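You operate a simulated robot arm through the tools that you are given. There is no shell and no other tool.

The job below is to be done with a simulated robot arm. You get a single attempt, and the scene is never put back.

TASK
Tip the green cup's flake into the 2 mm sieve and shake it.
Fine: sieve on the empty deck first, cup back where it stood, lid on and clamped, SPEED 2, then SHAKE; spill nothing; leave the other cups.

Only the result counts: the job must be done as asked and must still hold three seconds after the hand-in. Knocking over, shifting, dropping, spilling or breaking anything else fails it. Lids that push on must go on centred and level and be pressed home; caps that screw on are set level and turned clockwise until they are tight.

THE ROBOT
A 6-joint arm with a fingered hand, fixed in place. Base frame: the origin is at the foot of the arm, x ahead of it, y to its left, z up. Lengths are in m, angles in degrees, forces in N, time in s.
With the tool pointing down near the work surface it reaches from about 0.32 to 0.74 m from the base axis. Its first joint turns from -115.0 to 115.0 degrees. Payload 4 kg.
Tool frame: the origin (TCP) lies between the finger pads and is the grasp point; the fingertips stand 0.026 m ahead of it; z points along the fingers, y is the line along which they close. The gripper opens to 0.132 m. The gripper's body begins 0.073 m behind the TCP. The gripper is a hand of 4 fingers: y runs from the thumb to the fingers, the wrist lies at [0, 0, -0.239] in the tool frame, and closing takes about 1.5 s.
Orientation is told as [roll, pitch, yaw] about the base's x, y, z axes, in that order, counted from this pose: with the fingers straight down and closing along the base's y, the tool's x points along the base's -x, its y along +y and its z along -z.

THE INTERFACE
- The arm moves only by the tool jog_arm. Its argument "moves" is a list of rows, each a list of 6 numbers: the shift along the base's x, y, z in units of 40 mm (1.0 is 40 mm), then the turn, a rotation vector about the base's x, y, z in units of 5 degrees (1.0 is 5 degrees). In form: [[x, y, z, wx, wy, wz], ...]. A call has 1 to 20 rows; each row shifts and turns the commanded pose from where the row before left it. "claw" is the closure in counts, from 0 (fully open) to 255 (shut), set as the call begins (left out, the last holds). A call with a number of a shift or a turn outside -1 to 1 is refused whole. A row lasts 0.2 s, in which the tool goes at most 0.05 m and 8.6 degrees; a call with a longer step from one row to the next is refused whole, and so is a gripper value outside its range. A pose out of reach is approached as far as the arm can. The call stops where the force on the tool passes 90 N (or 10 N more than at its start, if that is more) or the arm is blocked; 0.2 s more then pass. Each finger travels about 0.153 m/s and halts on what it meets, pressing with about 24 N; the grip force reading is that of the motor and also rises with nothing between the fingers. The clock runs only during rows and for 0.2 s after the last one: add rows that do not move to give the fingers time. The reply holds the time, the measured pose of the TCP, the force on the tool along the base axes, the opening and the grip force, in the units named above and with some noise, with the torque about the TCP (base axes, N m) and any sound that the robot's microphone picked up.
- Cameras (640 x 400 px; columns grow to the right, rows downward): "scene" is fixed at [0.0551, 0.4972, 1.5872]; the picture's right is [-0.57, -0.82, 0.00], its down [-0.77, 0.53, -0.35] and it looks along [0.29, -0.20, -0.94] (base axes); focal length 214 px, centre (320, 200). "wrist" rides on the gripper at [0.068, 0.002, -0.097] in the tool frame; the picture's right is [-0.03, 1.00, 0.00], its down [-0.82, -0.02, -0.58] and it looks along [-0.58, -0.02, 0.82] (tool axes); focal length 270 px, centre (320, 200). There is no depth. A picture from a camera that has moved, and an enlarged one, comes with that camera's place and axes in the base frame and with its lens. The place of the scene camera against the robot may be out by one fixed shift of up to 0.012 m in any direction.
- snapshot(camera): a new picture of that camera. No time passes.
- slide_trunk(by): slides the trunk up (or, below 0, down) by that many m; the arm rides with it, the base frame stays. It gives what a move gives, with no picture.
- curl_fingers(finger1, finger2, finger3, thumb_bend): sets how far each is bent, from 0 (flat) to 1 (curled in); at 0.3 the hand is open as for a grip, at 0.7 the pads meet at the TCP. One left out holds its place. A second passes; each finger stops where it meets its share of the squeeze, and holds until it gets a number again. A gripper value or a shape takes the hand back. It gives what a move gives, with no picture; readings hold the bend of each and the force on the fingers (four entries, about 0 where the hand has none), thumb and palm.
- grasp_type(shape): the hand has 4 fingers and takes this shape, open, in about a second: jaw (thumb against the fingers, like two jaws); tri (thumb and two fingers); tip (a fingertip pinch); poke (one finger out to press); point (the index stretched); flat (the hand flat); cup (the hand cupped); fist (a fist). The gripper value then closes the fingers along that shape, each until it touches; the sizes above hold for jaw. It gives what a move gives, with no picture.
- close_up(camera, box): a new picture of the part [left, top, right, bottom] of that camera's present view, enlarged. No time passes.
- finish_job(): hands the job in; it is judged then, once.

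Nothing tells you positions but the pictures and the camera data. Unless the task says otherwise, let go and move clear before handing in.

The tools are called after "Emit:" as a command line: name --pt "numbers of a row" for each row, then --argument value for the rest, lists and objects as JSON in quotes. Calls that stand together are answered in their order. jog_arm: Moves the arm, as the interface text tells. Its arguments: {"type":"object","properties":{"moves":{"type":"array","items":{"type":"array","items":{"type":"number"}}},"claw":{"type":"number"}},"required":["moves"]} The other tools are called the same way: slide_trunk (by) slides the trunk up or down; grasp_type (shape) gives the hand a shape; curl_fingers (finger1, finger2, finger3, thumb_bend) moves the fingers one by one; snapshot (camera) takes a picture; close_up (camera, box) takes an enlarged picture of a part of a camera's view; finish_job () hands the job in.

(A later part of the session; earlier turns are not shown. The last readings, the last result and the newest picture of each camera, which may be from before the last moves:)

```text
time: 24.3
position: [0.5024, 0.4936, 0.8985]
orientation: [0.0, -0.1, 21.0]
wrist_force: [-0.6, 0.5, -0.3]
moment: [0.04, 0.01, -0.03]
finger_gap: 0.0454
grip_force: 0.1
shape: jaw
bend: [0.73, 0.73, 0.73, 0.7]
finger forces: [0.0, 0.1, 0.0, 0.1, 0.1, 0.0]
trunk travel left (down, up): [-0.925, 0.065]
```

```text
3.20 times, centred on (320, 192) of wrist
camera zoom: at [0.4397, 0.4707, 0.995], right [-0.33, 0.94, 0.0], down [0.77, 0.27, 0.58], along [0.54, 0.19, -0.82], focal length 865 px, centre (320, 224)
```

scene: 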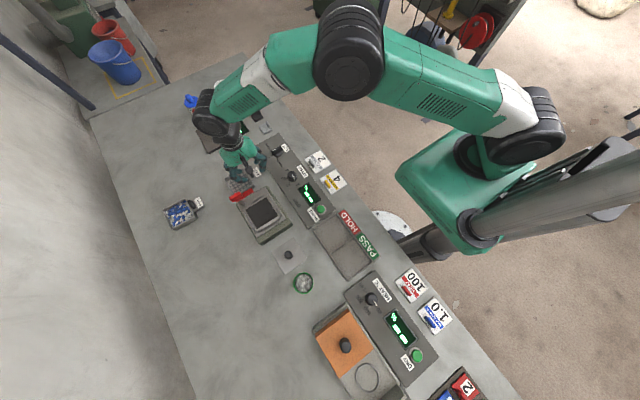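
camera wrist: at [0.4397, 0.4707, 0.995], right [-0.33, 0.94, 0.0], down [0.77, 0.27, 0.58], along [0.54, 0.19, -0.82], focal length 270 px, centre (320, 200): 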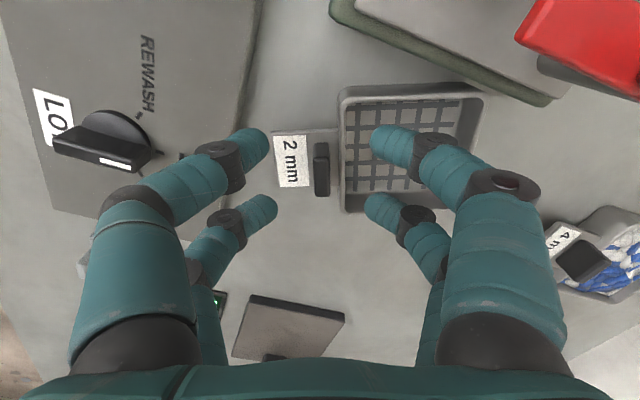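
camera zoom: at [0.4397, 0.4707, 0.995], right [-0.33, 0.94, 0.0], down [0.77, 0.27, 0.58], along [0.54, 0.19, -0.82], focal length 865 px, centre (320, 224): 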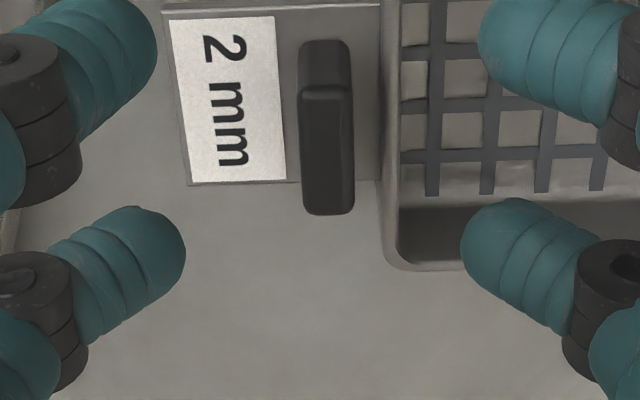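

The hand is aligned and the tab sits ahead of the centre, right at the far pair. I will lower the rest of the way and close.

Emit:
jog_arm --pt "0 0 -0.5 0 0 0" --pt "0 0 -0.42 0 0 0" --pt "0 0 0 0 0 0"

Emit:
close_up --camera "wrist" --box '[220, 130, 420, 255]'

Emit:
jog_arm --pt "0 0 0 0 0 0" --pt "0 0 0 0 0 0" --claw 215

Emit:
close_up --camera "wrist" --box '[220, 130, 420, 255]'

```text
time: 25.1
position: [0.5026, 0.4929, 0.8606]
orientation: [0.0, 0.0, 21.0]
wrist_force: [-0.7, -0.8, -0.5]
moment: [-0.01, -0.03, 0.04]
finger_gap: 0.0452
grip_force: 0.1
shape: jaw
bend: [0.73, 0.73, 0.73, 0.7]
finger forces: [0.0, 0.1, 0.0, 0.1, 0.0, 0.0]
trunk travel left (down, up): [-0.925, 0.065]
```

```text
3.20 times, centred on (320, 192) of wrist
camera zoom: at [0.4394, 0.471, 0.9565], right [-0.33, 0.94, 0.0], down [0.77, 0.27, 0.58], along [0.54, 0.19, -0.82], focal length 865 px, centre (320, 224)
```

zoom: 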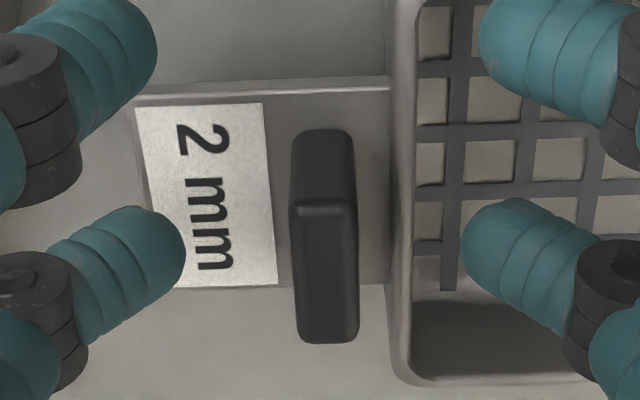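

```text
time: 25.7
position: [0.5014, 0.4933, 0.8603]
orientation: [0.1, 0.0, 20.9]
wrist_force: [0.6, 0.1, -0.1]
moment: [0.03, 0.01, 0.02]
finger_gap: 0.021
grip_force: 0.0
shape: jaw
bend: [0.73, 0.73, 0.73, 0.7]
finger forces: [0.0, 0.0, 0.1, 0.0, 0.0, 0.0]
trunk travel left (down, up): [-0.925, 0.065]
```

```text
3.20 times, centred on (320, 192) of wrist
camera zoom: at [0.4394, 0.4711, 0.9567], right [-0.33, 0.94, 0.0], down [0.77, 0.27, 0.58], along [0.54, 0.19, -0.82], focal length 865 px, centre (320, 224)
```

zoom: 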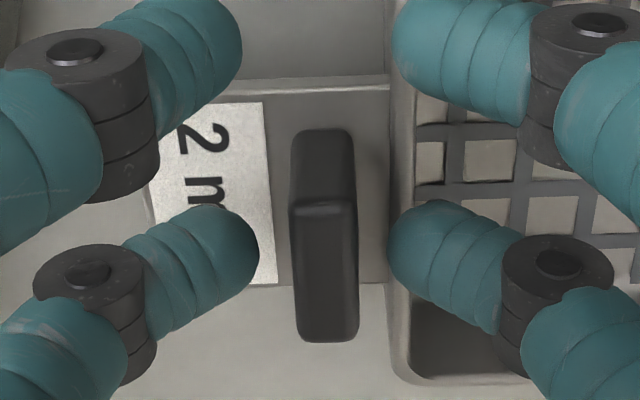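

The far pair is squarely either side of the tab. Now I will close fully.

Emit:
jog_arm --pt "0 0 0 0 0 0" --pt "0 0 0 0 0 0" --pt "0 0 0 0 0 0" --pt "0 0 0 0 0 0" --claw 255

Emit:
close_up --camera "wrist" --box '[220, 130, 420, 255]'

```text
time: 26.7
position: [0.5023, 0.4942, 0.8599]
orientation: [-0.1, 0.0, 21.0]
wrist_force: [0.7, 0.9, -1.2]
moment: [-0.01, 0.02, 0.0]
finger_gap: 0.0002
grip_force: 24.1
shape: jaw
bend: [0.62, 0.71, 0.71, 0.7]
finger forces: [0.0, 21.1, 21.1, 0.0, 0.1, 0.0]
trunk travel left (down, up): [-0.925, 0.065]
```

```text
3.20 times, centred on (320, 192) of wrist
camera zoom: at [0.4394, 0.4711, 0.9566], right [-0.33, 0.94, 0.0], down [0.77, 0.27, 0.58], along [0.54, 0.19, -0.82], focal length 865 px, centre (320, 224)
```

zoom: 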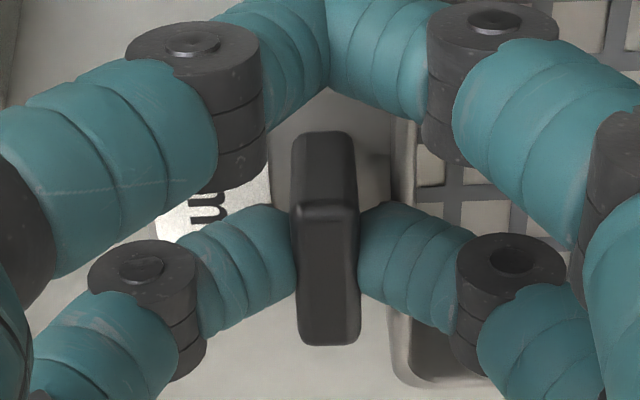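

The far pair touches the tab and the near pair has met. I will lift just a little to test the hold.

Emit:
jog_arm --pt "0 0 0.15 0 0 0" --pt "0 0 0.15 0 0 0" --pt "0 0 0 0 0 0"

Emit:
snapshot --camera "wrist"

Emit:
close_up --camera "wrist" --box '[220, 130, 420, 255]'

```text
time: 27.5
position: [0.5038, 0.4943, 0.8728]
orientation: [0.0, 0.0, 20.9]
wrist_force: [0.2, 1.5, -1.1]
moment: [-0.04, 0.01, 0.0]
finger_gap: 0.0
grip_force: 24.4
shape: jaw
bend: [0.62, 0.71, 0.71, 0.7]
finger forces: [0.1, 22.0, 21.8, 0.1, 0.1, 0.0]
trunk travel left (down, up): [-0.925, 0.065]
```

```text
taken
camera wrist: at [0.4406, 0.4706, 0.9691], right [-0.33, 0.94, 0.0], down [0.77, 0.27, 0.58], along [0.54, 0.19, -0.82], focal length 270 px, centre (320, 200)
```

wrist: 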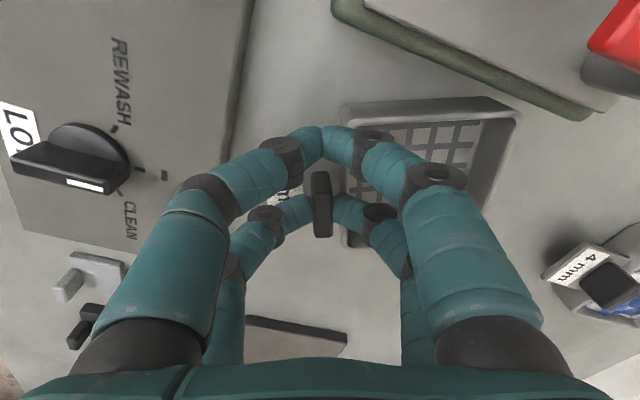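

```text
3.20 times, centred on (320, 192) of wrist
camera zoom: at [0.4406, 0.4706, 0.9691], right [-0.33, 0.94, 0.0], down [0.77, 0.27, 0.58], along [0.54, 0.19, -0.82], focal length 865 px, centre (320, 224)
```

zoom: 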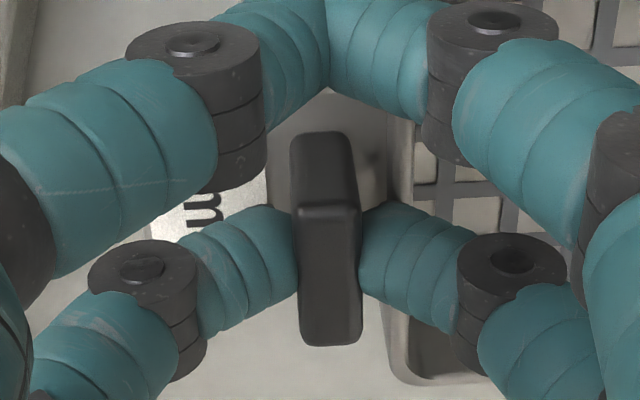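

The sieve lifts with the hand, but the reported force on the digits holding the tab is small. I will set it back down and press the holding digits harder one by one.

Emit:
jog_arm --pt "0 0 -0.15 0 0 0" --pt "0 0 -0.14 0 0 0" --pt "0 0 0 0 0 0"

Emit:
curl_fingers --finger1 0.8 --thumb_bend 0.8

Emit:
close_up --camera "wrist" --box '[220, 130, 420, 255]'

```text
time: 28.3
position: [0.5027, 0.4944, 0.8589]
orientation: [0.0, 0.1, 21.0]
wrist_force: [0.0, -0.8, 0.1]
moment: [0.02, 0.0, 0.02]
finger_gap: 0.0
grip_force: 24.3
shape: jaw
bend: [0.62, 0.71, 0.71, 0.7]
finger forces: [0.0, 21.9, 22.1, 0.0, 0.0, 0.0]
trunk travel left (down, up): [-0.925, 0.065]
```

```text
time: 29.3
position: [0.5029, 0.4943, 0.8591]
orientation: [0.0, 0.0, 21.0]
wrist_force: [0.5, -0.2, -0.6]
moment: [0.0, 0.03, -0.01]
finger_gap: 0.0
grip_force: 22.2
shape: fingers
bend: [0.74, 0.71, 0.71, 0.75]
finger forces: [0.0, 22.1, 22.0, 0.0, 0.1, 0.0]
trunk travel left (down, up): [-0.925, 0.065]
```

```text
3.20 times, centred on (320, 192) of wrist
camera zoom: at [0.4409, 0.4705, 0.9559], right [-0.33, 0.94, 0.0], down [0.77, 0.27, 0.58], along [0.54, 0.19, -0.82], focal length 865 px, centre (320, 224)
```

zoom: 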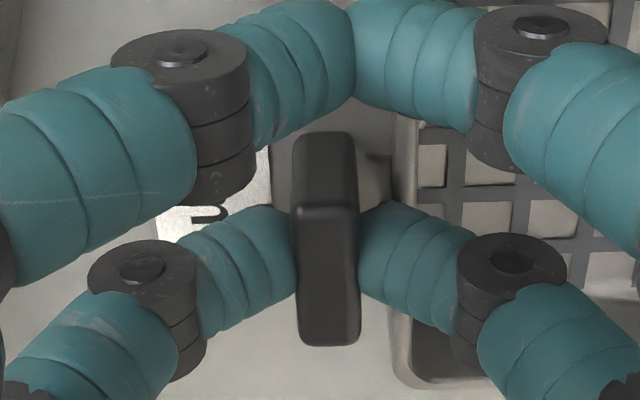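

The forces show that fingers 2 and 3, the far pair, hold the tab with 22 N each, which is a sound grip. I will lift the sieve above the lever, turn it square and carry it over the deck.

Emit:
jog_arm --pt "0 0 0.3 0 0 0" --pt "0 0 0.6 0 0 0" --pt "0 0 0.6 0 0 0" --pt "0 0 0.6 0 0 0" --pt "0 0 0.6 0 0 0" --pt "0 0 0.6 0 0 0" --pt "0 0 0.6 0 0 0" --pt "0 0 0.5 0 0 0" --pt "0 0 0 0 0 0"

Emit:
snapshot --camera "wrist"

```text
time: 31.3
position: [0.5044, 0.4941, 1.0384]
orientation: [0.0, 0.0, 21.0]
wrist_force: [0.0, 0.1, -1.6]
moment: [-0.01, -0.05, -0.02]
finger_gap: 0.0001
grip_force: 22.5
shape: fingers
bend: [0.74, 0.71, 0.71, 0.75]
finger forces: [0.0, 22.1, 22.0, 0.1, 0.0, 0.0]
trunk travel left (down, up): [-0.925, 0.065]
```

```text
taken
camera wrist: at [0.4413, 0.4713, 1.1358], right [-0.33, 0.94, 0.0], down [0.77, 0.27, 0.58], along [0.54, 0.19, -0.82], focal length 270 px, centre (320, 200)
```

wrist: 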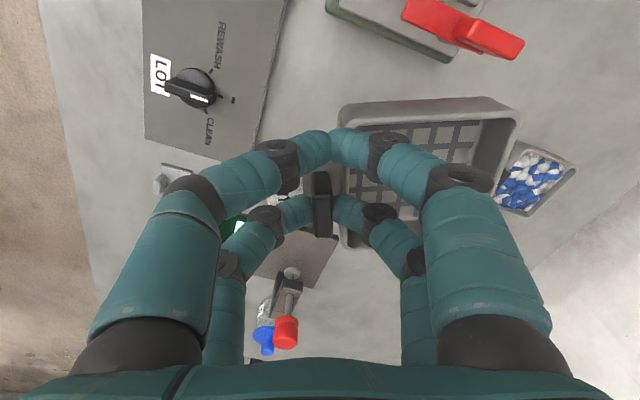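

The sieve is held level. I will turn it square and carry it over the deck.

Emit:
jog_arm --pt "-0.5 -0.02 0 0 0 -0.84" --pt "-0.8 -0.02 0 0 0 -0.84" --pt "-0.8 -0.02 0 0 0 -0.84" --pt "-0.8 -0.02 0 0 0 -0.84" --pt "-0.8 -0.02 0 0 0 -0.84" --pt "-0.7 0 0 0 0 0" --pt "0 0 0 0 0 0" --pt "0 0 0 0 0 0"

Emit:
snapshot --camera "wrist"

Emit:
snapshot --camera "scene"

```text
time: 33.1
position: [0.3255, 0.4903, 1.0355]
orientation: [0.1, 0.0, -0.1]
wrist_force: [-0.1, -0.9, -0.5]
moment: [-0.05, 0.03, 0.01]
finger_gap: 0.0
grip_force: 21.4
shape: fingers
bend: [0.74, 0.71, 0.71, 0.75]
finger forces: [0.1, 22.1, 21.9, 0.1, 0.0, 0.0]
trunk travel left (down, up): [-0.925, 0.065]
```

```text
taken
camera wrist: at [0.2584, 0.4922, 1.1319], right [0.03, 1.0, 0.0], down [0.82, -0.02, 0.58], along [0.58, -0.02, -0.82], focal length 270 px, centre (320, 200)
```

wrist: 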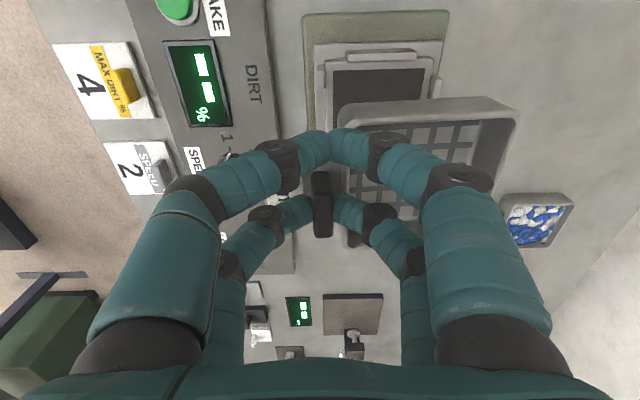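

```text
taken
```

scene: 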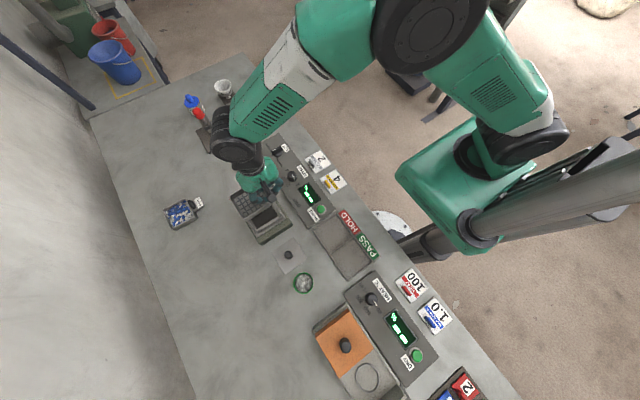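

The sieve hangs above the deck. I will go down to a few centimetres above it and check the alignment.

Emit:
jog_arm --pt "0.06 0 -0.7 0 0 0" --pt "0 0 -0.7 0 0 0" --pt "0 0 -0.6 0 0 0" --pt "0 0 0 0 0 0" --pt "0 0 0 0 0 0"

Emit:
snapshot --camera "wrist"

Emit:
close_up --camera "wrist" --box '[240, 20, 540, 208]'

Emit:
close_up --camera "scene" --box '[200, 160, 320, 240]'

```text
time: 34.3
position: [0.3263, 0.4908, 0.9565]
orientation: [0.0, 0.0, 0.0]
wrist_force: [0.0, 0.0, -1.0]
moment: [-0.04, 0.03, 0.01]
finger_gap: 0.0001
grip_force: 22.1
shape: fingers
bend: [0.74, 0.71, 0.71, 0.75]
finger forces: [0.1, 22.1, 22.0, 0.0, 0.0, 0.0]
trunk travel left (down, up): [-0.925, 0.065]
```

```text
taken
camera wrist: at [0.2601, 0.4923, 1.0538], right [0.03, 1.0, 0.0], down [0.82, -0.02, 0.58], along [0.58, -0.02, -0.82], focal length 270 px, centre (320, 200)
```

wrist: 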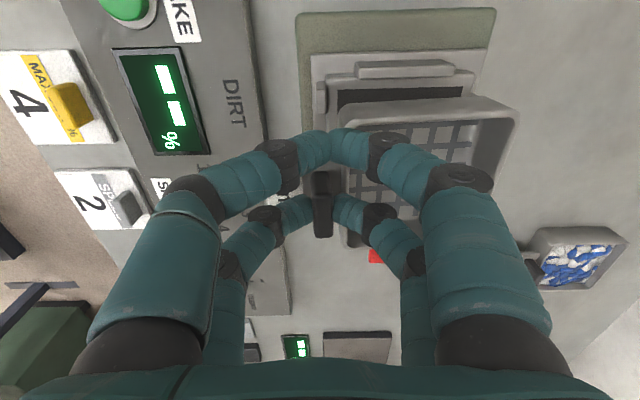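

```text
2.13 times, centred on (390, 114) of wrist
camera zoom: at [0.2601, 0.4923, 1.0538], right [0.03, 1.0, 0.0], down [0.82, -0.02, 0.58], along [0.58, -0.02, -0.82], focal length 575 px, centre (171, 383)
```

zoom: 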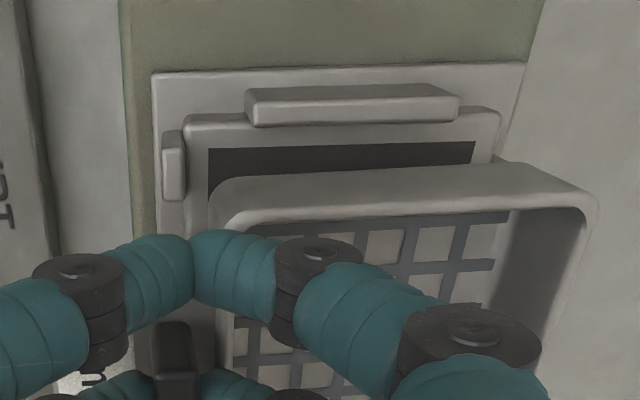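

```text
5.00 times, centred on (260, 200) of scene
camera zoom: at [0.0551, 0.4972, 1.5872], right [-0.57, -0.82, 0.0], down [-0.77, 0.53, -0.35], along [0.29, -0.2, -0.94], focal length 1072 px, centre (620, 200)
```

zoom: 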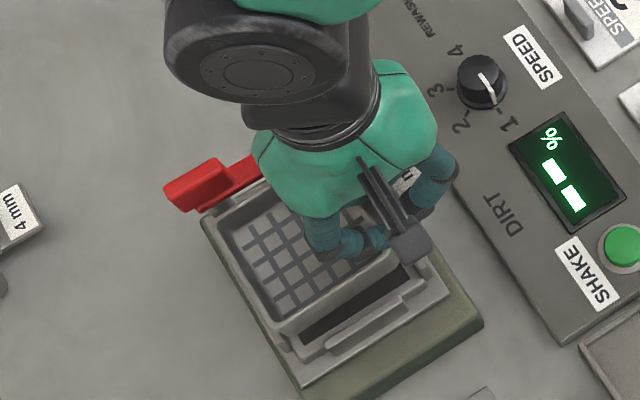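

The sieve seems slightly sagged or turned relative to the deck. I will zoom in from the scene camera to see which.

Emit:
close_up --camera "scene" --box '[225, 180, 305, 230]'

Emit:
close_up --camera "wrist" --box '[300, 60, 460, 160]'

Emit:
close_up --camera "wrist" --box '[400, 80, 560, 180]'

```text
8.00 times, centred on (265, 205) of scene
camera zoom: at [0.0551, 0.4972, 1.5872], right [-0.57, -0.82, 0.0], down [-0.77, 0.53, -0.35], along [0.29, -0.2, -0.94], focal length 1716 px, centre (760, 160)
```

zoom: 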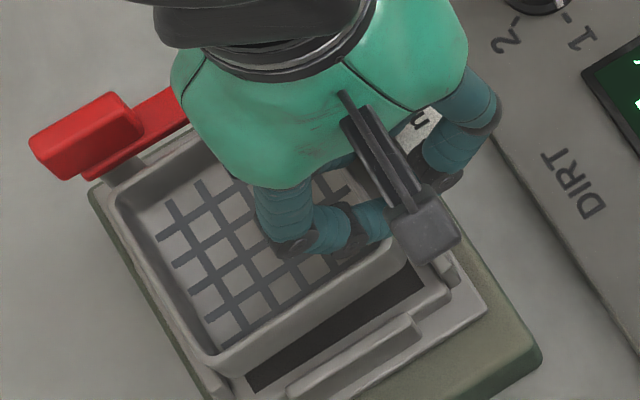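

```text
4.00 times, centred on (380, 110) of wrist
camera zoom: at [0.2601, 0.4923, 1.0538], right [0.03, 1.0, 0.0], down [0.82, -0.02, 0.58], along [0.58, -0.02, -0.82], focal length 1081 px, centre (80, 560)
```

zoom: 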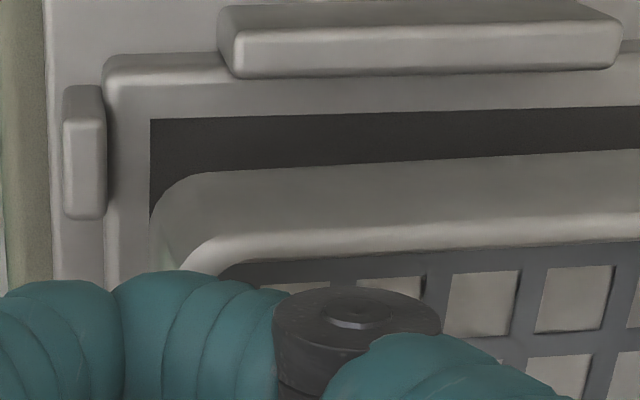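

```text
4.00 times, centred on (480, 130) of wrist
camera zoom: at [0.2601, 0.4923, 1.0538], right [0.03, 1.0, 0.0], down [0.82, -0.02, 0.58], along [0.58, -0.02, -0.82], focal length 1081 px, centre (-320, 480)
```

zoom: 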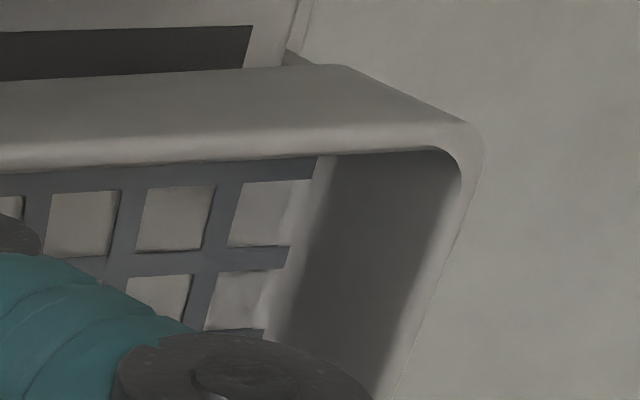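

The sieve is aligned to within a couple of millimetres and degrees. I will shift it slightly (+1 mm x, +1.5 mm y) and lower it in careful steps, watching the force.

Emit:
jog_arm --pt "0.03 0.04 -0.3 0 0 0" --pt "0 0 -0.3 0 0 0" --pt "0 0 0 0 0 0" --pt "0 0 0 0 0 0"

Emit:
jog_arm --pt "0 0 -0.1 0 0 0" --pt "0 0 0 0 0 0"

Emit:
close_up --camera "wrist" --box '[300, 60, 460, 160]'

```text
time: 35.3
position: [0.3304, 0.4912, 0.933]
orientation: [0.0, 0.0, 0.0]
wrist_force: [0.4, -0.4, -0.3]
moment: [-0.06, 0.01, 0.03]
finger_gap: 0.0
grip_force: 21.6
shape: fingers
bend: [0.74, 0.71, 0.71, 0.75]
finger forces: [0.0, 22.1, 22.0, 0.0, 0.0, 0.1]
trunk travel left (down, up): [-0.925, 0.065]
```

```text
time: 35.9
position: [0.3314, 0.4914, 0.929]
orientation: [0.0, 0.0, 0.1]
wrist_force: [0.6, -1.0, -0.8]
moment: [-0.04, 0.04, -0.04]
finger_gap: 0.0
grip_force: 22.2
shape: fingers
bend: [0.74, 0.71, 0.71, 0.75]
finger forces: [0.1, 22.1, 22.0, 0.1, 0.1, 0.0]
trunk travel left (down, up): [-0.925, 0.065]
```

```text
4.00 times, centred on (380, 110) of wrist
camera zoom: at [0.2638, 0.4935, 1.0253], right [0.03, 1.0, 0.0], down [0.82, -0.02, 0.58], along [0.58, -0.02, -0.82], focal length 1081 px, centre (80, 560)
```

zoom: 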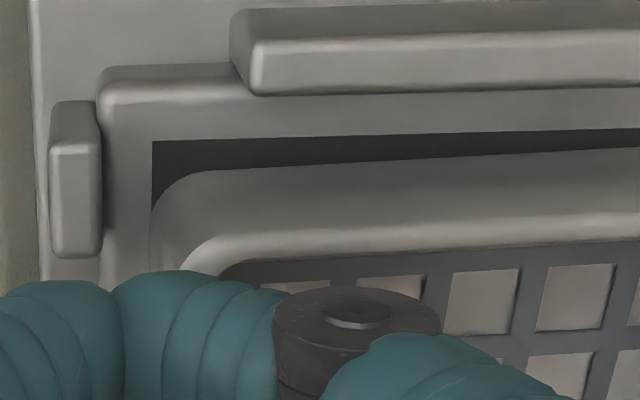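

It is almost over the recess. I will shift 2 mm back in x and keep lowering in small steps.

Emit:
jog_arm --pt "-0.05 0.01 -0.1 0 0 0" --pt "0 0 0 0 0 0"

Emit:
jog_arm --pt "0 0 -0.08 0 0 0" --pt "0 0 0 0 0 0"

Emit:
jog_arm --pt "0 0 -0.08 0 0 0" --pt "0 0 0 0 0 0"

Emit:
close_up --camera "wrist" --box '[300, 60, 460, 160]'

```text
time: 36.5
position: [0.3283, 0.493, 0.9253]
orientation: [0.0, -0.1, 0.0]
wrist_force: [0.8, 0.0, -0.9]
moment: [0.0, 0.02, -0.01]
finger_gap: 0.0001
grip_force: 21.7
shape: fingers
bend: [0.74, 0.71, 0.71, 0.75]
finger forces: [0.0, 21.8, 22.2, 0.0, 0.0, 0.1]
trunk travel left (down, up): [-0.925, 0.065]
```

```text
time: 37.1
position: [0.3293, 0.4921, 0.9225]
orientation: [0.1, 0.1, -0.1]
wrist_force: [-0.2, -2.8, 0.6]
moment: [0.02, -0.02, -0.04]
finger_gap: 0.0001
grip_force: 22.9
shape: fingers
bend: [0.74, 0.71, 0.71, 0.75]
finger forces: [0.1, 21.5, 23.5, 0.0, 0.0, 0.0]
trunk travel left (down, up): [-0.925, 0.065]
```

```text
time: 37.7
position: [0.3283, 0.4908, 0.9193]
orientation: [0.2, -0.1, 0.0]
wrist_force: [-0.2, -2.2, 11.8]
moment: [0.0, -0.2, -0.02]
finger_gap: 0.0
grip_force: 25.6
shape: fingers
bend: [0.74, 0.72, 0.71, 0.75]
finger forces: [0.1, 25.1, 26.6, 0.1, 0.0, 0.1]
trunk travel left (down, up): [-0.925, 0.065]
```

```text
4.00 times, centred on (380, 110) of wrist
camera zoom: at [0.2619, 0.493, 1.0162], right [0.03, 1.0, 0.0], down [0.82, -0.02, 0.58], along [0.58, -0.01, -0.82], focal length 1081 px, centre (80, 560)
```

zoom: 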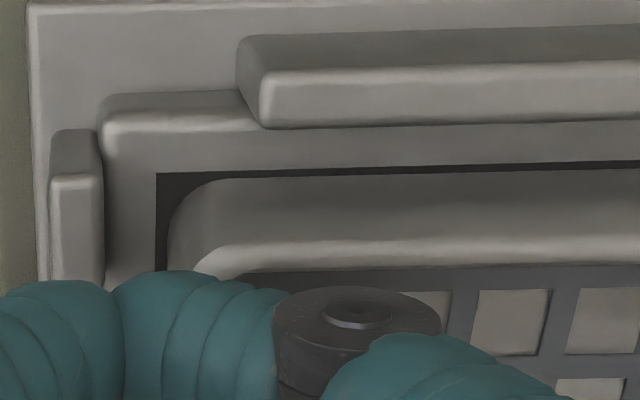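

The sieve has touched down, level and inside the recess. I will ease off the pressure and open the fingers.

Emit:
jog_arm --pt "0 0 0.04 0 0 0" --pt "0 0 0 0 0 0"

Emit:
jog_arm --pt "0 0 0 0 0 0" --pt "0 0 0 0 0 0" --pt "0 0 0 0 0 0" --pt "0 0 0 0 0 0" --claw 175

Emit:
snapshot --camera "wrist"

Emit:
close_up --camera "wrist" --box '[300, 60, 460, 160]'

```text
time: 38.3
position: [0.3284, 0.4922, 0.9189]
orientation: [0.1, -0.1, -0.1]
wrist_force: [-0.5, -2.5, 6.1]
moment: [0.0, -0.08, -0.08]
finger_gap: 0.0003
grip_force: 25.4
shape: fingers
bend: [0.74, 0.72, 0.71, 0.75]
finger forces: [0.1, 24.8, 26.3, 0.0, 0.0, 0.0]
trunk travel left (down, up): [-0.925, 0.065]
```

```text
time: 39.3
position: [0.3284, 0.4919, 0.9201]
orientation: [0.0, 0.1, 0.0]
wrist_force: [0.3, -0.2, 0.0]
moment: [0.01, 0.05, 0.02]
finger_gap: 0.0411
grip_force: 0.0
shape: jaw
bend: [0.74, 0.74, 0.74, 0.7]
finger forces: [0.0, 0.0, 0.0, 0.0, 0.1, 0.0]
trunk travel left (down, up): [-0.925, 0.065]
```

```text
taken
camera wrist: at [0.2621, 0.4938, 1.0165], right [0.03, 1.0, 0.0], down [0.82, -0.02, 0.58], along [0.58, -0.02, -0.82], focal length 270 px, centre (320, 200)
```

wrist: 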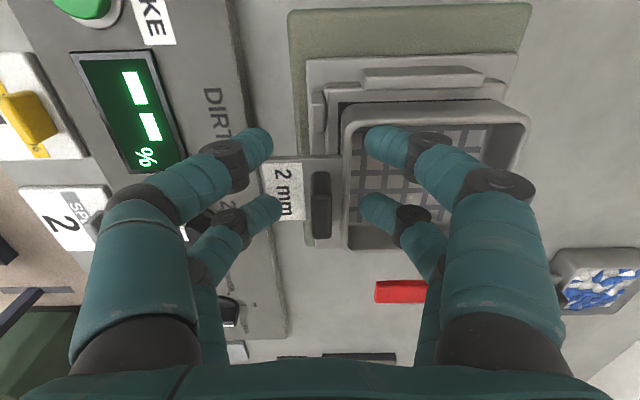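

```text
4.00 times, centred on (380, 110) of wrist
camera zoom: at [0.2621, 0.4938, 1.0165], right [0.03, 1.0, 0.0], down [0.82, -0.02, 0.58], along [0.58, -0.02, -0.82], focal length 1081 px, centre (80, 560)
```

zoom: 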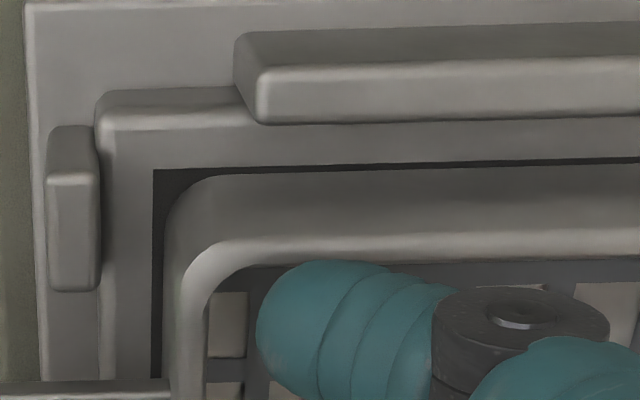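

The sieve is released on the deck. I will go straight up and check that it is seated.

Emit:
jog_arm --pt "0 0 0.5 0 0 0" --pt "0 0 0.9 0 0 0" --pt "0 0 0.9 0 0 0" --pt "-0.5 0.5 0.5 0 0 0" --pt "-0.6 0.5 0 0 0 0" --pt "0 0 0 0 0 0"

Emit:
snapshot --camera "wrist"

Emit:
close_up --camera "wrist" --box '[220, 90, 420, 215]'

Emit:
close_up --camera "scene" --box '[220, 170, 320, 250]'

```text
time: 40.7
position: [0.2839, 0.5292, 1.0296]
orientation: [0.0, 0.1, 0.0]
wrist_force: [0.5, 0.2, 0.5]
moment: [0.01, 0.01, -0.01]
finger_gap: 0.0415
grip_force: 0.0
shape: jaw
bend: [0.74, 0.74, 0.74, 0.7]
finger forces: [0.1, 0.0, 0.0, 0.0, 0.0, 0.0]
trunk travel left (down, up): [-0.925, 0.065]
```

```text
taken
camera wrist: at [0.2173, 0.5304, 1.1264], right [0.03, 1.0, 0.0], down [0.82, -0.02, 0.58], along [0.58, -0.02, -0.82], focal length 270 px, centre (320, 200)
```

wrist: 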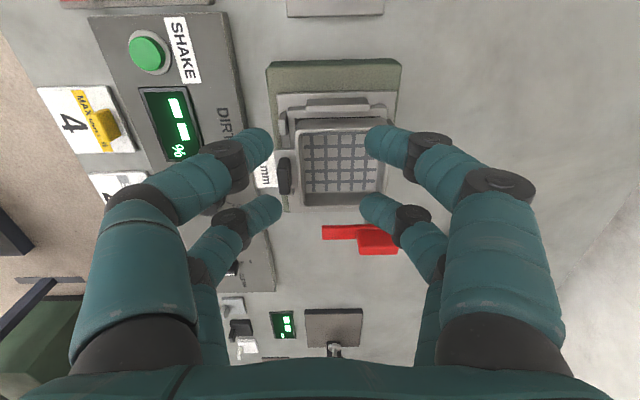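

```text
3.20 times, centred on (320, 152) of wrist
camera zoom: at [0.2173, 0.5304, 1.1264], right [0.03, 1.0, 0.0], down [0.82, -0.02, 0.58], along [0.58, -0.02, -0.82], focal length 865 px, centre (320, 352)
```

zoom: 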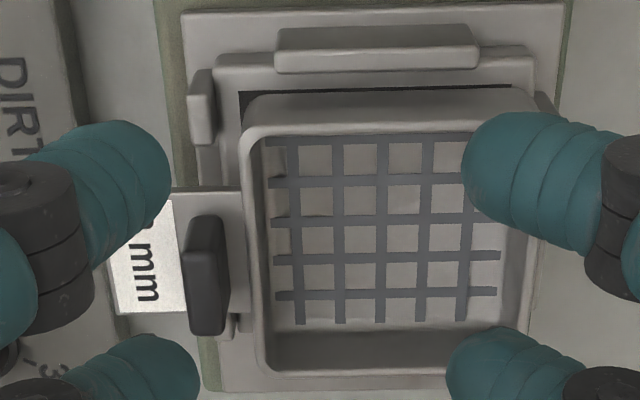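

```text
5.00 times, centred on (270, 210) of scene
camera zoom: at [0.0551, 0.4972, 1.5872], right [-0.57, -0.82, 0.0], down [-0.77, 0.53, -0.35], along [0.29, -0.2, -0.94], focal length 1072 px, centre (570, 150)
```

zoom: 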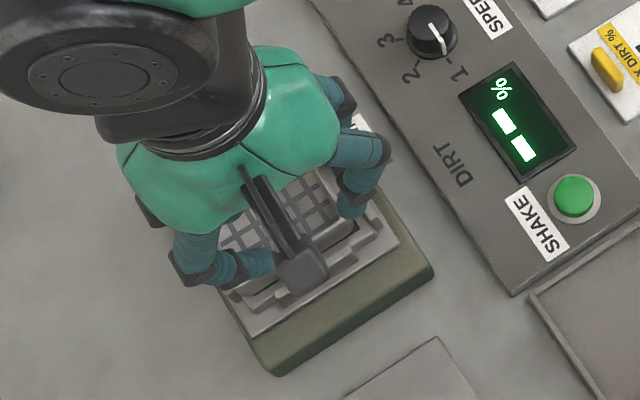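

The sieve sits between the deck's lips with its handle through the gap. Next is the green cup. I will move back along the bench to look at the cup and the lid.

Emit:
jog_arm --pt "-0.9 0.1 0.3 0 0 0" --pt "-1 0 0 0 0 0" --pt "-1 0 0 0 0 0" --pt "-1 0 0 0 0 0" --pt "-1 0 0 0 0 0" --pt "-1 0 0 0 0 0" --pt "-1 0 0 0 0 0" --pt "0 0 0 0 0 0" --claw 100

Emit:
snapshot --camera "wrist"

Emit:
close_up --camera "scene" --box '[220, 160, 340, 240]'

Emit:
close_up --camera "wrist" --box '[240, 80, 440, 205]'

```text
time: 42.5
position: [0.0105, 0.5346, 1.044]
orientation: [0.0, 0.1, -0.1]
wrist_force: [0.7, 0.7, -0.5]
moment: [-0.04, -0.02, 0.0]
finger_gap: 0.08
grip_force: 0.1
shape: jaw
bend: [0.71, 0.71, 0.71, 0.7]
finger forces: [0.0, 0.0, 0.0, 0.1, 0.0, 0.1]
trunk travel left (down, up): [-0.925, 0.065]
```

```text
taken
camera wrist: at [-0.0557, 0.5363, 1.1414], right [0.03, 1.0, 0.0], down [0.82, -0.02, 0.58], along [0.58, -0.02, -0.82], focal length 270 px, centre (320, 200)
```

wrist: 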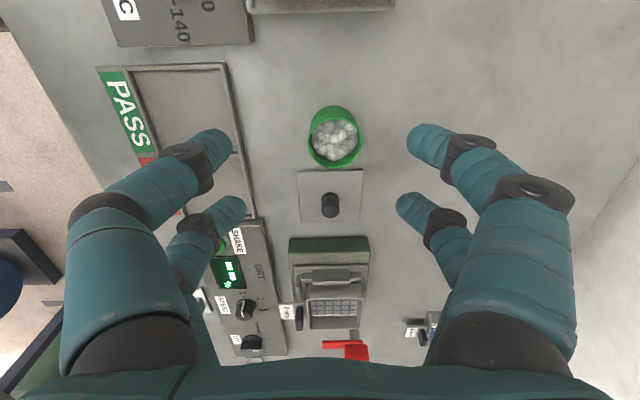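

```text
5.00 times, centred on (280, 200) of scene
camera zoom: at [0.0551, 0.4972, 1.5872], right [-0.57, -0.82, 0.0], down [-0.77, 0.53, -0.35], along [0.29, -0.2, -0.94], focal length 1072 px, centre (520, 200)
```

zoom: 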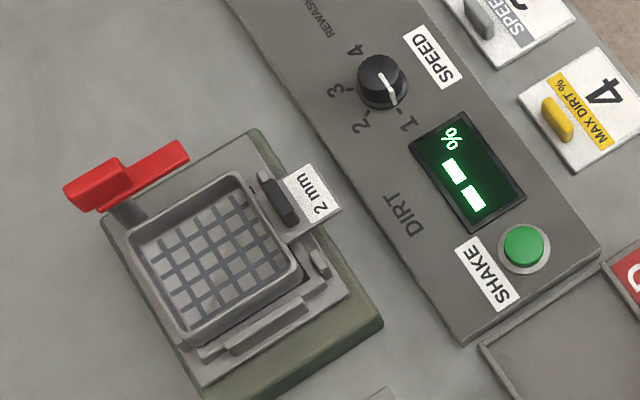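

```text
3.20 times, centred on (340, 142) of wrist
camera zoom: at [-0.0557, 0.5363, 1.1414], right [0.03, 1.0, 0.0], down [0.82, -0.02, 0.58], along [0.58, -0.02, -0.82], focal length 865 px, centre (256, 384)
```

zoom: 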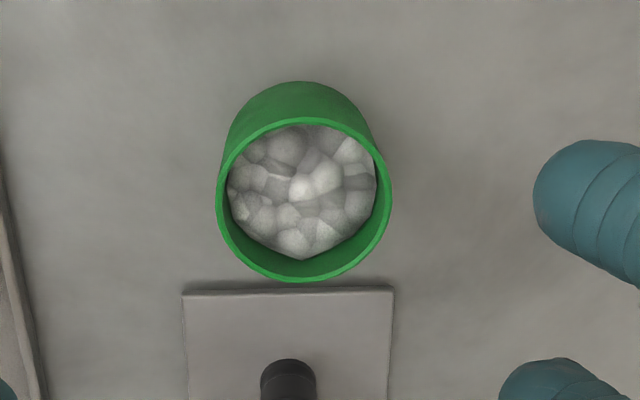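

The sieve looks seated, but it may be a few mm off centre towards +y. I will check from a steep view before pouring anything.

Emit:
jog_arm --pt "1 0 0.3 0 0 0" --pt "1 0 0.3 0 0 0" --pt "1 0 0.2 0 0 0" --pt "1 0.1 0 0 0 0" --pt "1 0.1 0 0 0 0" --pt "1 0.1 0 0 0 0" --pt "1 0 0 0 0 0" --pt "1 0 0 0 0 0" --pt "0.9 0 0 0 0 0" --pt "0 0 0 0 0 0" --pt "0 0 0 0 0 0"

Emit:
close_up --camera "wrist" --box '[220, 0, 420, 125]'

Emit:
close_up --camera "wrist" --box '[260, 0, 400, 88]'

```text
time: 44.9
position: [0.3623, 0.5474, 1.076]
orientation: [0.0, -0.1, 0.0]
wrist_force: [1.3, -0.4, -0.4]
moment: [0.02, 0.0, 0.0]
finger_gap: 0.0797
grip_force: 0.1
shape: jaw
bend: [0.71, 0.71, 0.71, 0.7]
finger forces: [0.1, 0.0, 0.0, 0.0, 0.1, 0.0]
trunk travel left (down, up): [-0.925, 0.065]
```

```text
3.20 times, centred on (320, 62) of wrist
camera zoom: at [0.2967, 0.5491, 1.1719], right [0.03, 1.0, 0.0], down [0.82, -0.02, 0.58], along [0.58, -0.02, -0.82], focal length 865 px, centre (320, 640)
```

zoom: 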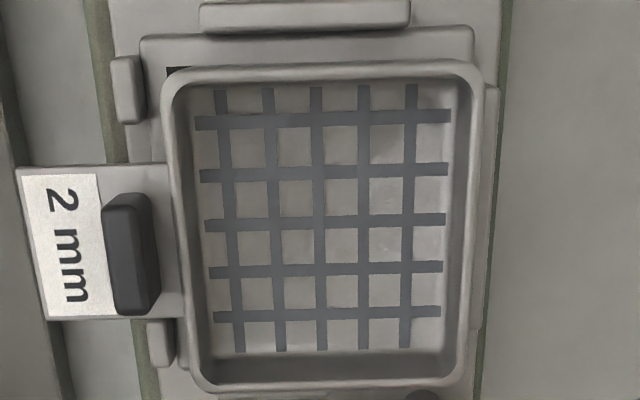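

```text
4.55 times, centred on (330, 44) of wrist
camera zoom: at [0.2967, 0.5491, 1.1719], right [0.03, 1.0, 0.0], down [0.82, -0.02, 0.58], along [0.58, -0.02, -0.82], focal length 1229 px, centre (274, 909)
```

zoom: 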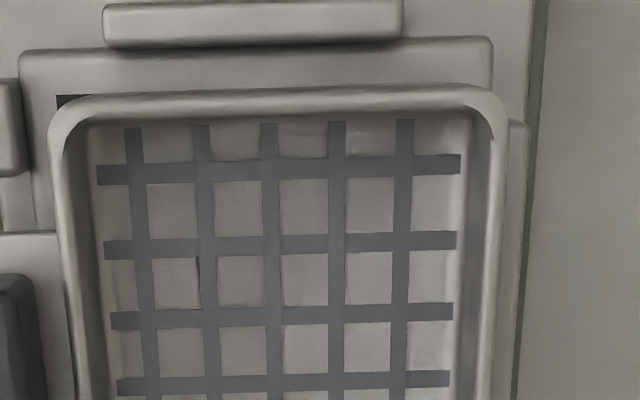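

The sieve's rim (about 88 mm) lies roughly 4.6 mm too far to +y and touches that lip. While it is still empty I will re-grip the tab and slide the sieve about 4.5 mm to -y and 2 mm to -x to centre it.

Emit:
jog_arm --pt "-0.4 -0.75 0 0 0 0" --pt "-0.35 -0.75 0 0 0 0" --pt "0 0 -0.7 0 0 0" --pt "0 0 -0.8 0 0 0" --pt "0 0 -0.8 0 0 0" --pt "0 0 -0.8 0 0 0" --pt "0 0 0 0 0 0" --pt "0 0 0 0 0 0" --claw 168

Emit:
snapshot --camera "wrist"

Emit:
close_up --camera "wrist" --box '[220, 110, 420, 235]'

```text
time: 46.7
position: [0.3339, 0.4875, 0.9497]
orientation: [0.0, 0.0, 0.0]
wrist_force: [-0.4, 0.6, 0.1]
moment: [0.01, 0.02, 0.03]
finger_gap: 0.0455
grip_force: 0.1
shape: jaw
bend: [0.73, 0.73, 0.73, 0.7]
finger forces: [0.1, 0.0, 0.0, 0.1, 0.1, 0.0]
trunk travel left (down, up): [-0.925, 0.065]
```

```text
taken
camera wrist: at [0.2676, 0.4893, 1.0468], right [0.03, 1.0, 0.0], down [0.82, -0.02, 0.58], along [0.58, -0.02, -0.82], focal length 270 px, centre (320, 200)
```

wrist: 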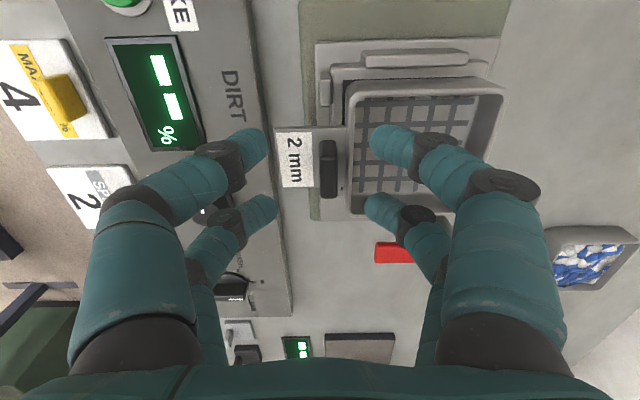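

```text
3.20 times, centred on (320, 172) of wrist
camera zoom: at [0.2676, 0.4893, 1.0468], right [0.03, 1.0, 0.0], down [0.82, -0.02, 0.58], along [0.58, -0.02, -0.82], focal length 865 px, centre (320, 288)
```

zoom: 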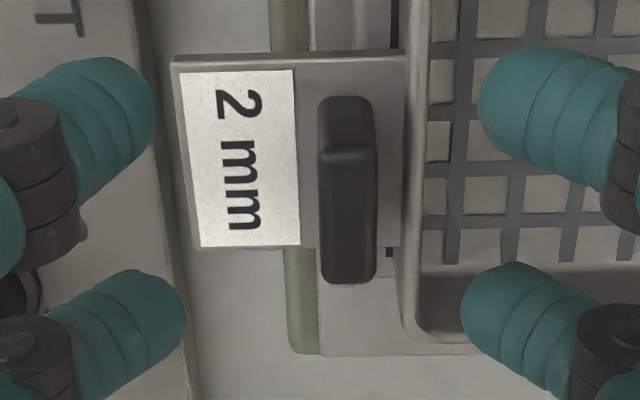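

I will shift 4 mm back in x, come down to the grip height and close.

Emit:
jog_arm --pt "-0.1 0 -0.4 0 0 0" --pt "0 0 -0.33 0 0 0" --pt "0 0 0 0 0 0"

Emit:
jog_arm --pt "0 0 0 0 0 0" --pt "0 0 0 0 0 0" --pt "0 0 0 0 0 0" --pt "0 0 0 0 0 0" --claw 255

Emit:
close_up --camera "wrist" --box '[220, 60, 480, 222]'

```text
time: 47.5
position: [0.33, 0.4874, 0.9222]
orientation: [-0.1, 0.1, 0.0]
wrist_force: [-0.5, 0.6, -0.3]
moment: [-0.02, 0.02, -0.02]
finger_gap: 0.0454
grip_force: 0.1
shape: jaw
bend: [0.73, 0.73, 0.73, 0.7]
finger forces: [0.0, 0.0, 0.0, 0.0, 0.0, 0.0]
trunk travel left (down, up): [-0.925, 0.065]
```

```text
time: 48.5
position: [0.3294, 0.4868, 0.923]
orientation: [0.1, 0.0, 0.0]
wrist_force: [-0.2, 0.2, -0.7]
moment: [-0.02, 0.03, -0.02]
finger_gap: 0.0
grip_force: 24.1
shape: jaw
bend: [0.63, 0.72, 0.68, 0.7]
finger forces: [0.0, 21.2, 21.1, 0.0, 0.1, 0.0]
trunk travel left (down, up): [-0.925, 0.065]
```

```text
2.46 times, centred on (350, 141) of wrist
camera zoom: at [0.2633, 0.488, 1.0192], right [0.03, 1.0, 0.0], down [0.82, -0.02, 0.58], along [0.58, -0.02, -0.82], focal length 665 px, centre (246, 345)
```

zoom: 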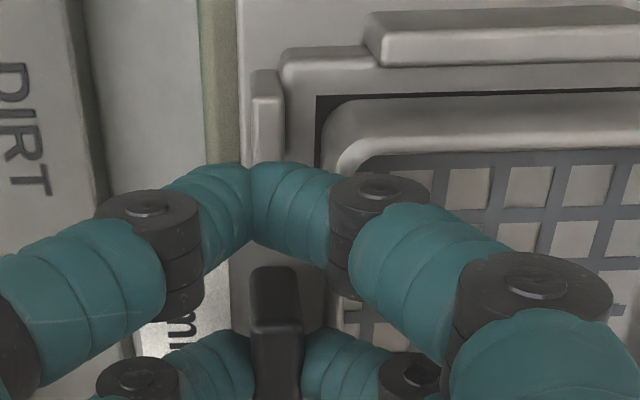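

The grip holds, but the tab did not self-centre. I will drag the sieve gently by -4.5 mm in y and -1.5 mm in x.

Emit:
jog_arm --pt "-0.02 -0.06 0 0 0 0" --pt "-0.02 -0.055 0 0 0 0" --pt "0 0 0 0 0 0" --pt "0 0 0 0 0 0"

Emit:
close_up --camera "wrist" --box '[220, 60, 480, 222]'

```text
time: 49.5
position: [0.3292, 0.4824, 0.9228]
orientation: [0.1, 0.0, -0.1]
wrist_force: [0.1, 0.2, -1.4]
moment: [-0.01, 0.02, -0.02]
finger_gap: 0.0001
grip_force: 24.4
shape: jaw
bend: [0.63, 0.72, 0.68, 0.7]
finger forces: [0.0, 21.3, 21.2, 0.0, 0.0, 0.0]
trunk travel left (down, up): [-0.925, 0.065]
```

```text
2.46 times, centred on (350, 141) of wrist
camera zoom: at [0.2618, 0.4841, 1.0201], right [0.03, 1.0, 0.0], down [0.82, -0.02, 0.58], along [0.58, -0.02, -0.82], focal length 665 px, centre (246, 345)
```

zoom: 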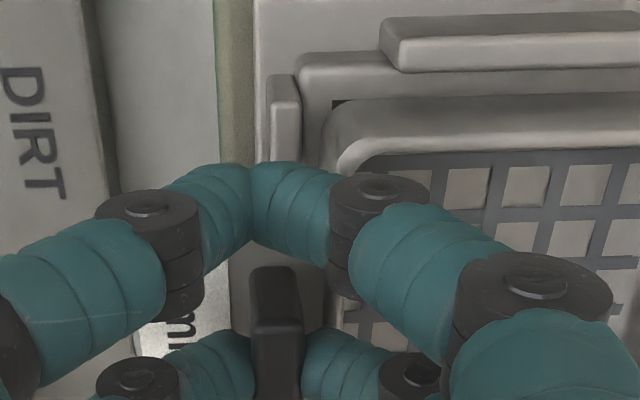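

It moved by about 4.4 mm. I will release, rise and check from the steep view again.

Emit:
jog_arm --pt "0 0 0 0 0 0" --pt "0 0 0 0 0 0" --pt "0 0 0 0 0 0" --pt "0 0 0.4 0 0 0" --pt "0 0 0.9 0 0 0" --pt "0 0 0.9 0 0 0" --pt "0.2 0.5 0.9 0 0 0" --pt "0.3 0.55 0.8 0 0 0" --pt "0.3 0.5 0 0 0 0" --pt "0 0 0 0 0 0" --pt "0 0 0 0 0 0" --claw 165

Emit:
close_up --camera "wrist" --box '[220, 0, 420, 125]'

Emit:
close_up --camera "wrist" --box '[260, 0, 420, 100]'

```text
time: 51.9
position: [0.3637, 0.5458, 1.0789]
orientation: [-0.1, 0.0, 0.1]
wrist_force: [-0.1, 0.4, 0.4]
moment: [0.01, 0.02, 0.02]
finger_gap: 0.0464
grip_force: 0.1
shape: jaw
bend: [0.74, 0.74, 0.74, 0.7]
finger forces: [0.0, 0.0, 0.0, 0.0, 0.1, 0.0]
trunk travel left (down, up): [-0.925, 0.065]
```

```text
3.20 times, centred on (320, 62) of wrist
camera zoom: at [0.2965, 0.5473, 1.1755], right [0.03, 1.0, 0.0], down [0.82, -0.02, 0.58], along [0.58, -0.02, -0.82], focal length 865 px, centre (320, 640)
```

zoom: 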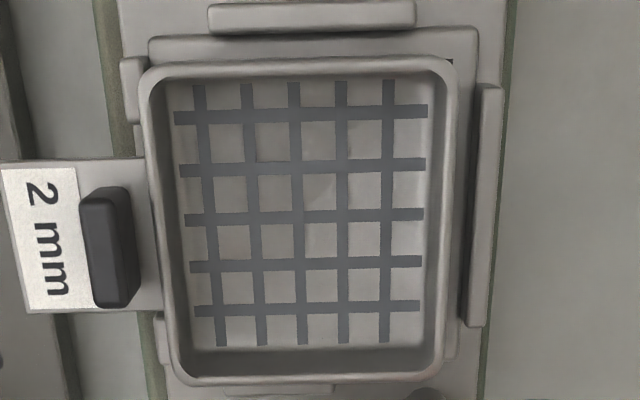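

```text
4.00 times, centred on (340, 50) of wrist
camera zoom: at [0.2965, 0.5473, 1.1755], right [0.03, 1.0, 0.0], down [0.82, -0.02, 0.58], along [0.58, -0.02, -0.82], focal length 1081 px, centre (240, 800)
```

zoom: 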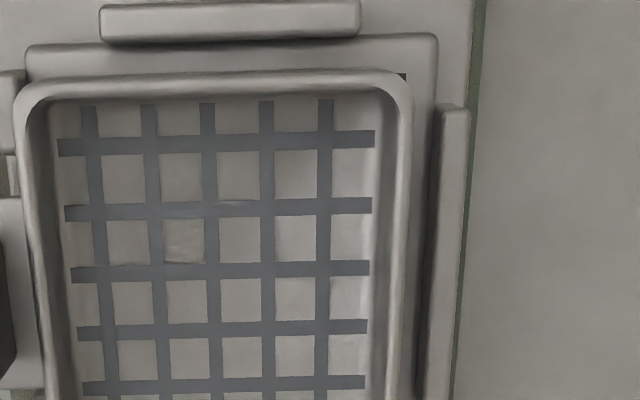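

It overshot and is now about 4.5 mm too far to -y. The tab ends up 2 mm beyond the TCP when released, so I will grip again with TCP y at 0.4874 and release there.

Emit:
jog_arm --pt "-0.4 -0.73 0 0 0 0" --pt "-0.42 -0.73 0 0 0 0" --pt "0 0 -0.9 0 0 0" --pt "0 0 -0.9 0 0 0" --pt "0 0 -0.9 0 0 0" --pt "0 0 -0.6 0 0 0" --pt "0 0 0 0 0 0" --pt "0 0 0 0 0 0"

Emit:
close_up --camera "wrist" --box '[220, 110, 420, 235]'

```text
time: 53.7
position: [0.3301, 0.487, 0.9486]
orientation: [-0.1, 0.1, 0.0]
wrist_force: [-0.2, 0.3, -0.3]
moment: [-0.05, 0.02, 0.02]
finger_gap: 0.0462
grip_force: 0.0
shape: jaw
bend: [0.74, 0.74, 0.74, 0.7]
finger forces: [0.0, 0.0, 0.0, 0.0, 0.0, 0.0]
trunk travel left (down, up): [-0.925, 0.065]
```

```text
3.20 times, centred on (320, 172) of wrist
camera zoom: at [0.2635, 0.4898, 1.0454], right [0.03, 1.0, 0.0], down [0.82, -0.02, 0.58], along [0.58, -0.01, -0.82], focal length 865 px, centre (320, 288)
```

zoom: 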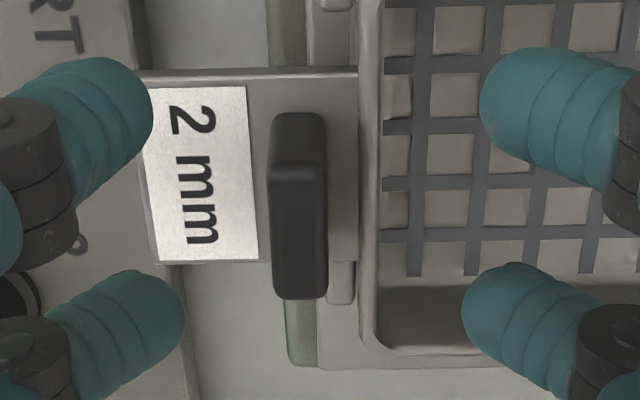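

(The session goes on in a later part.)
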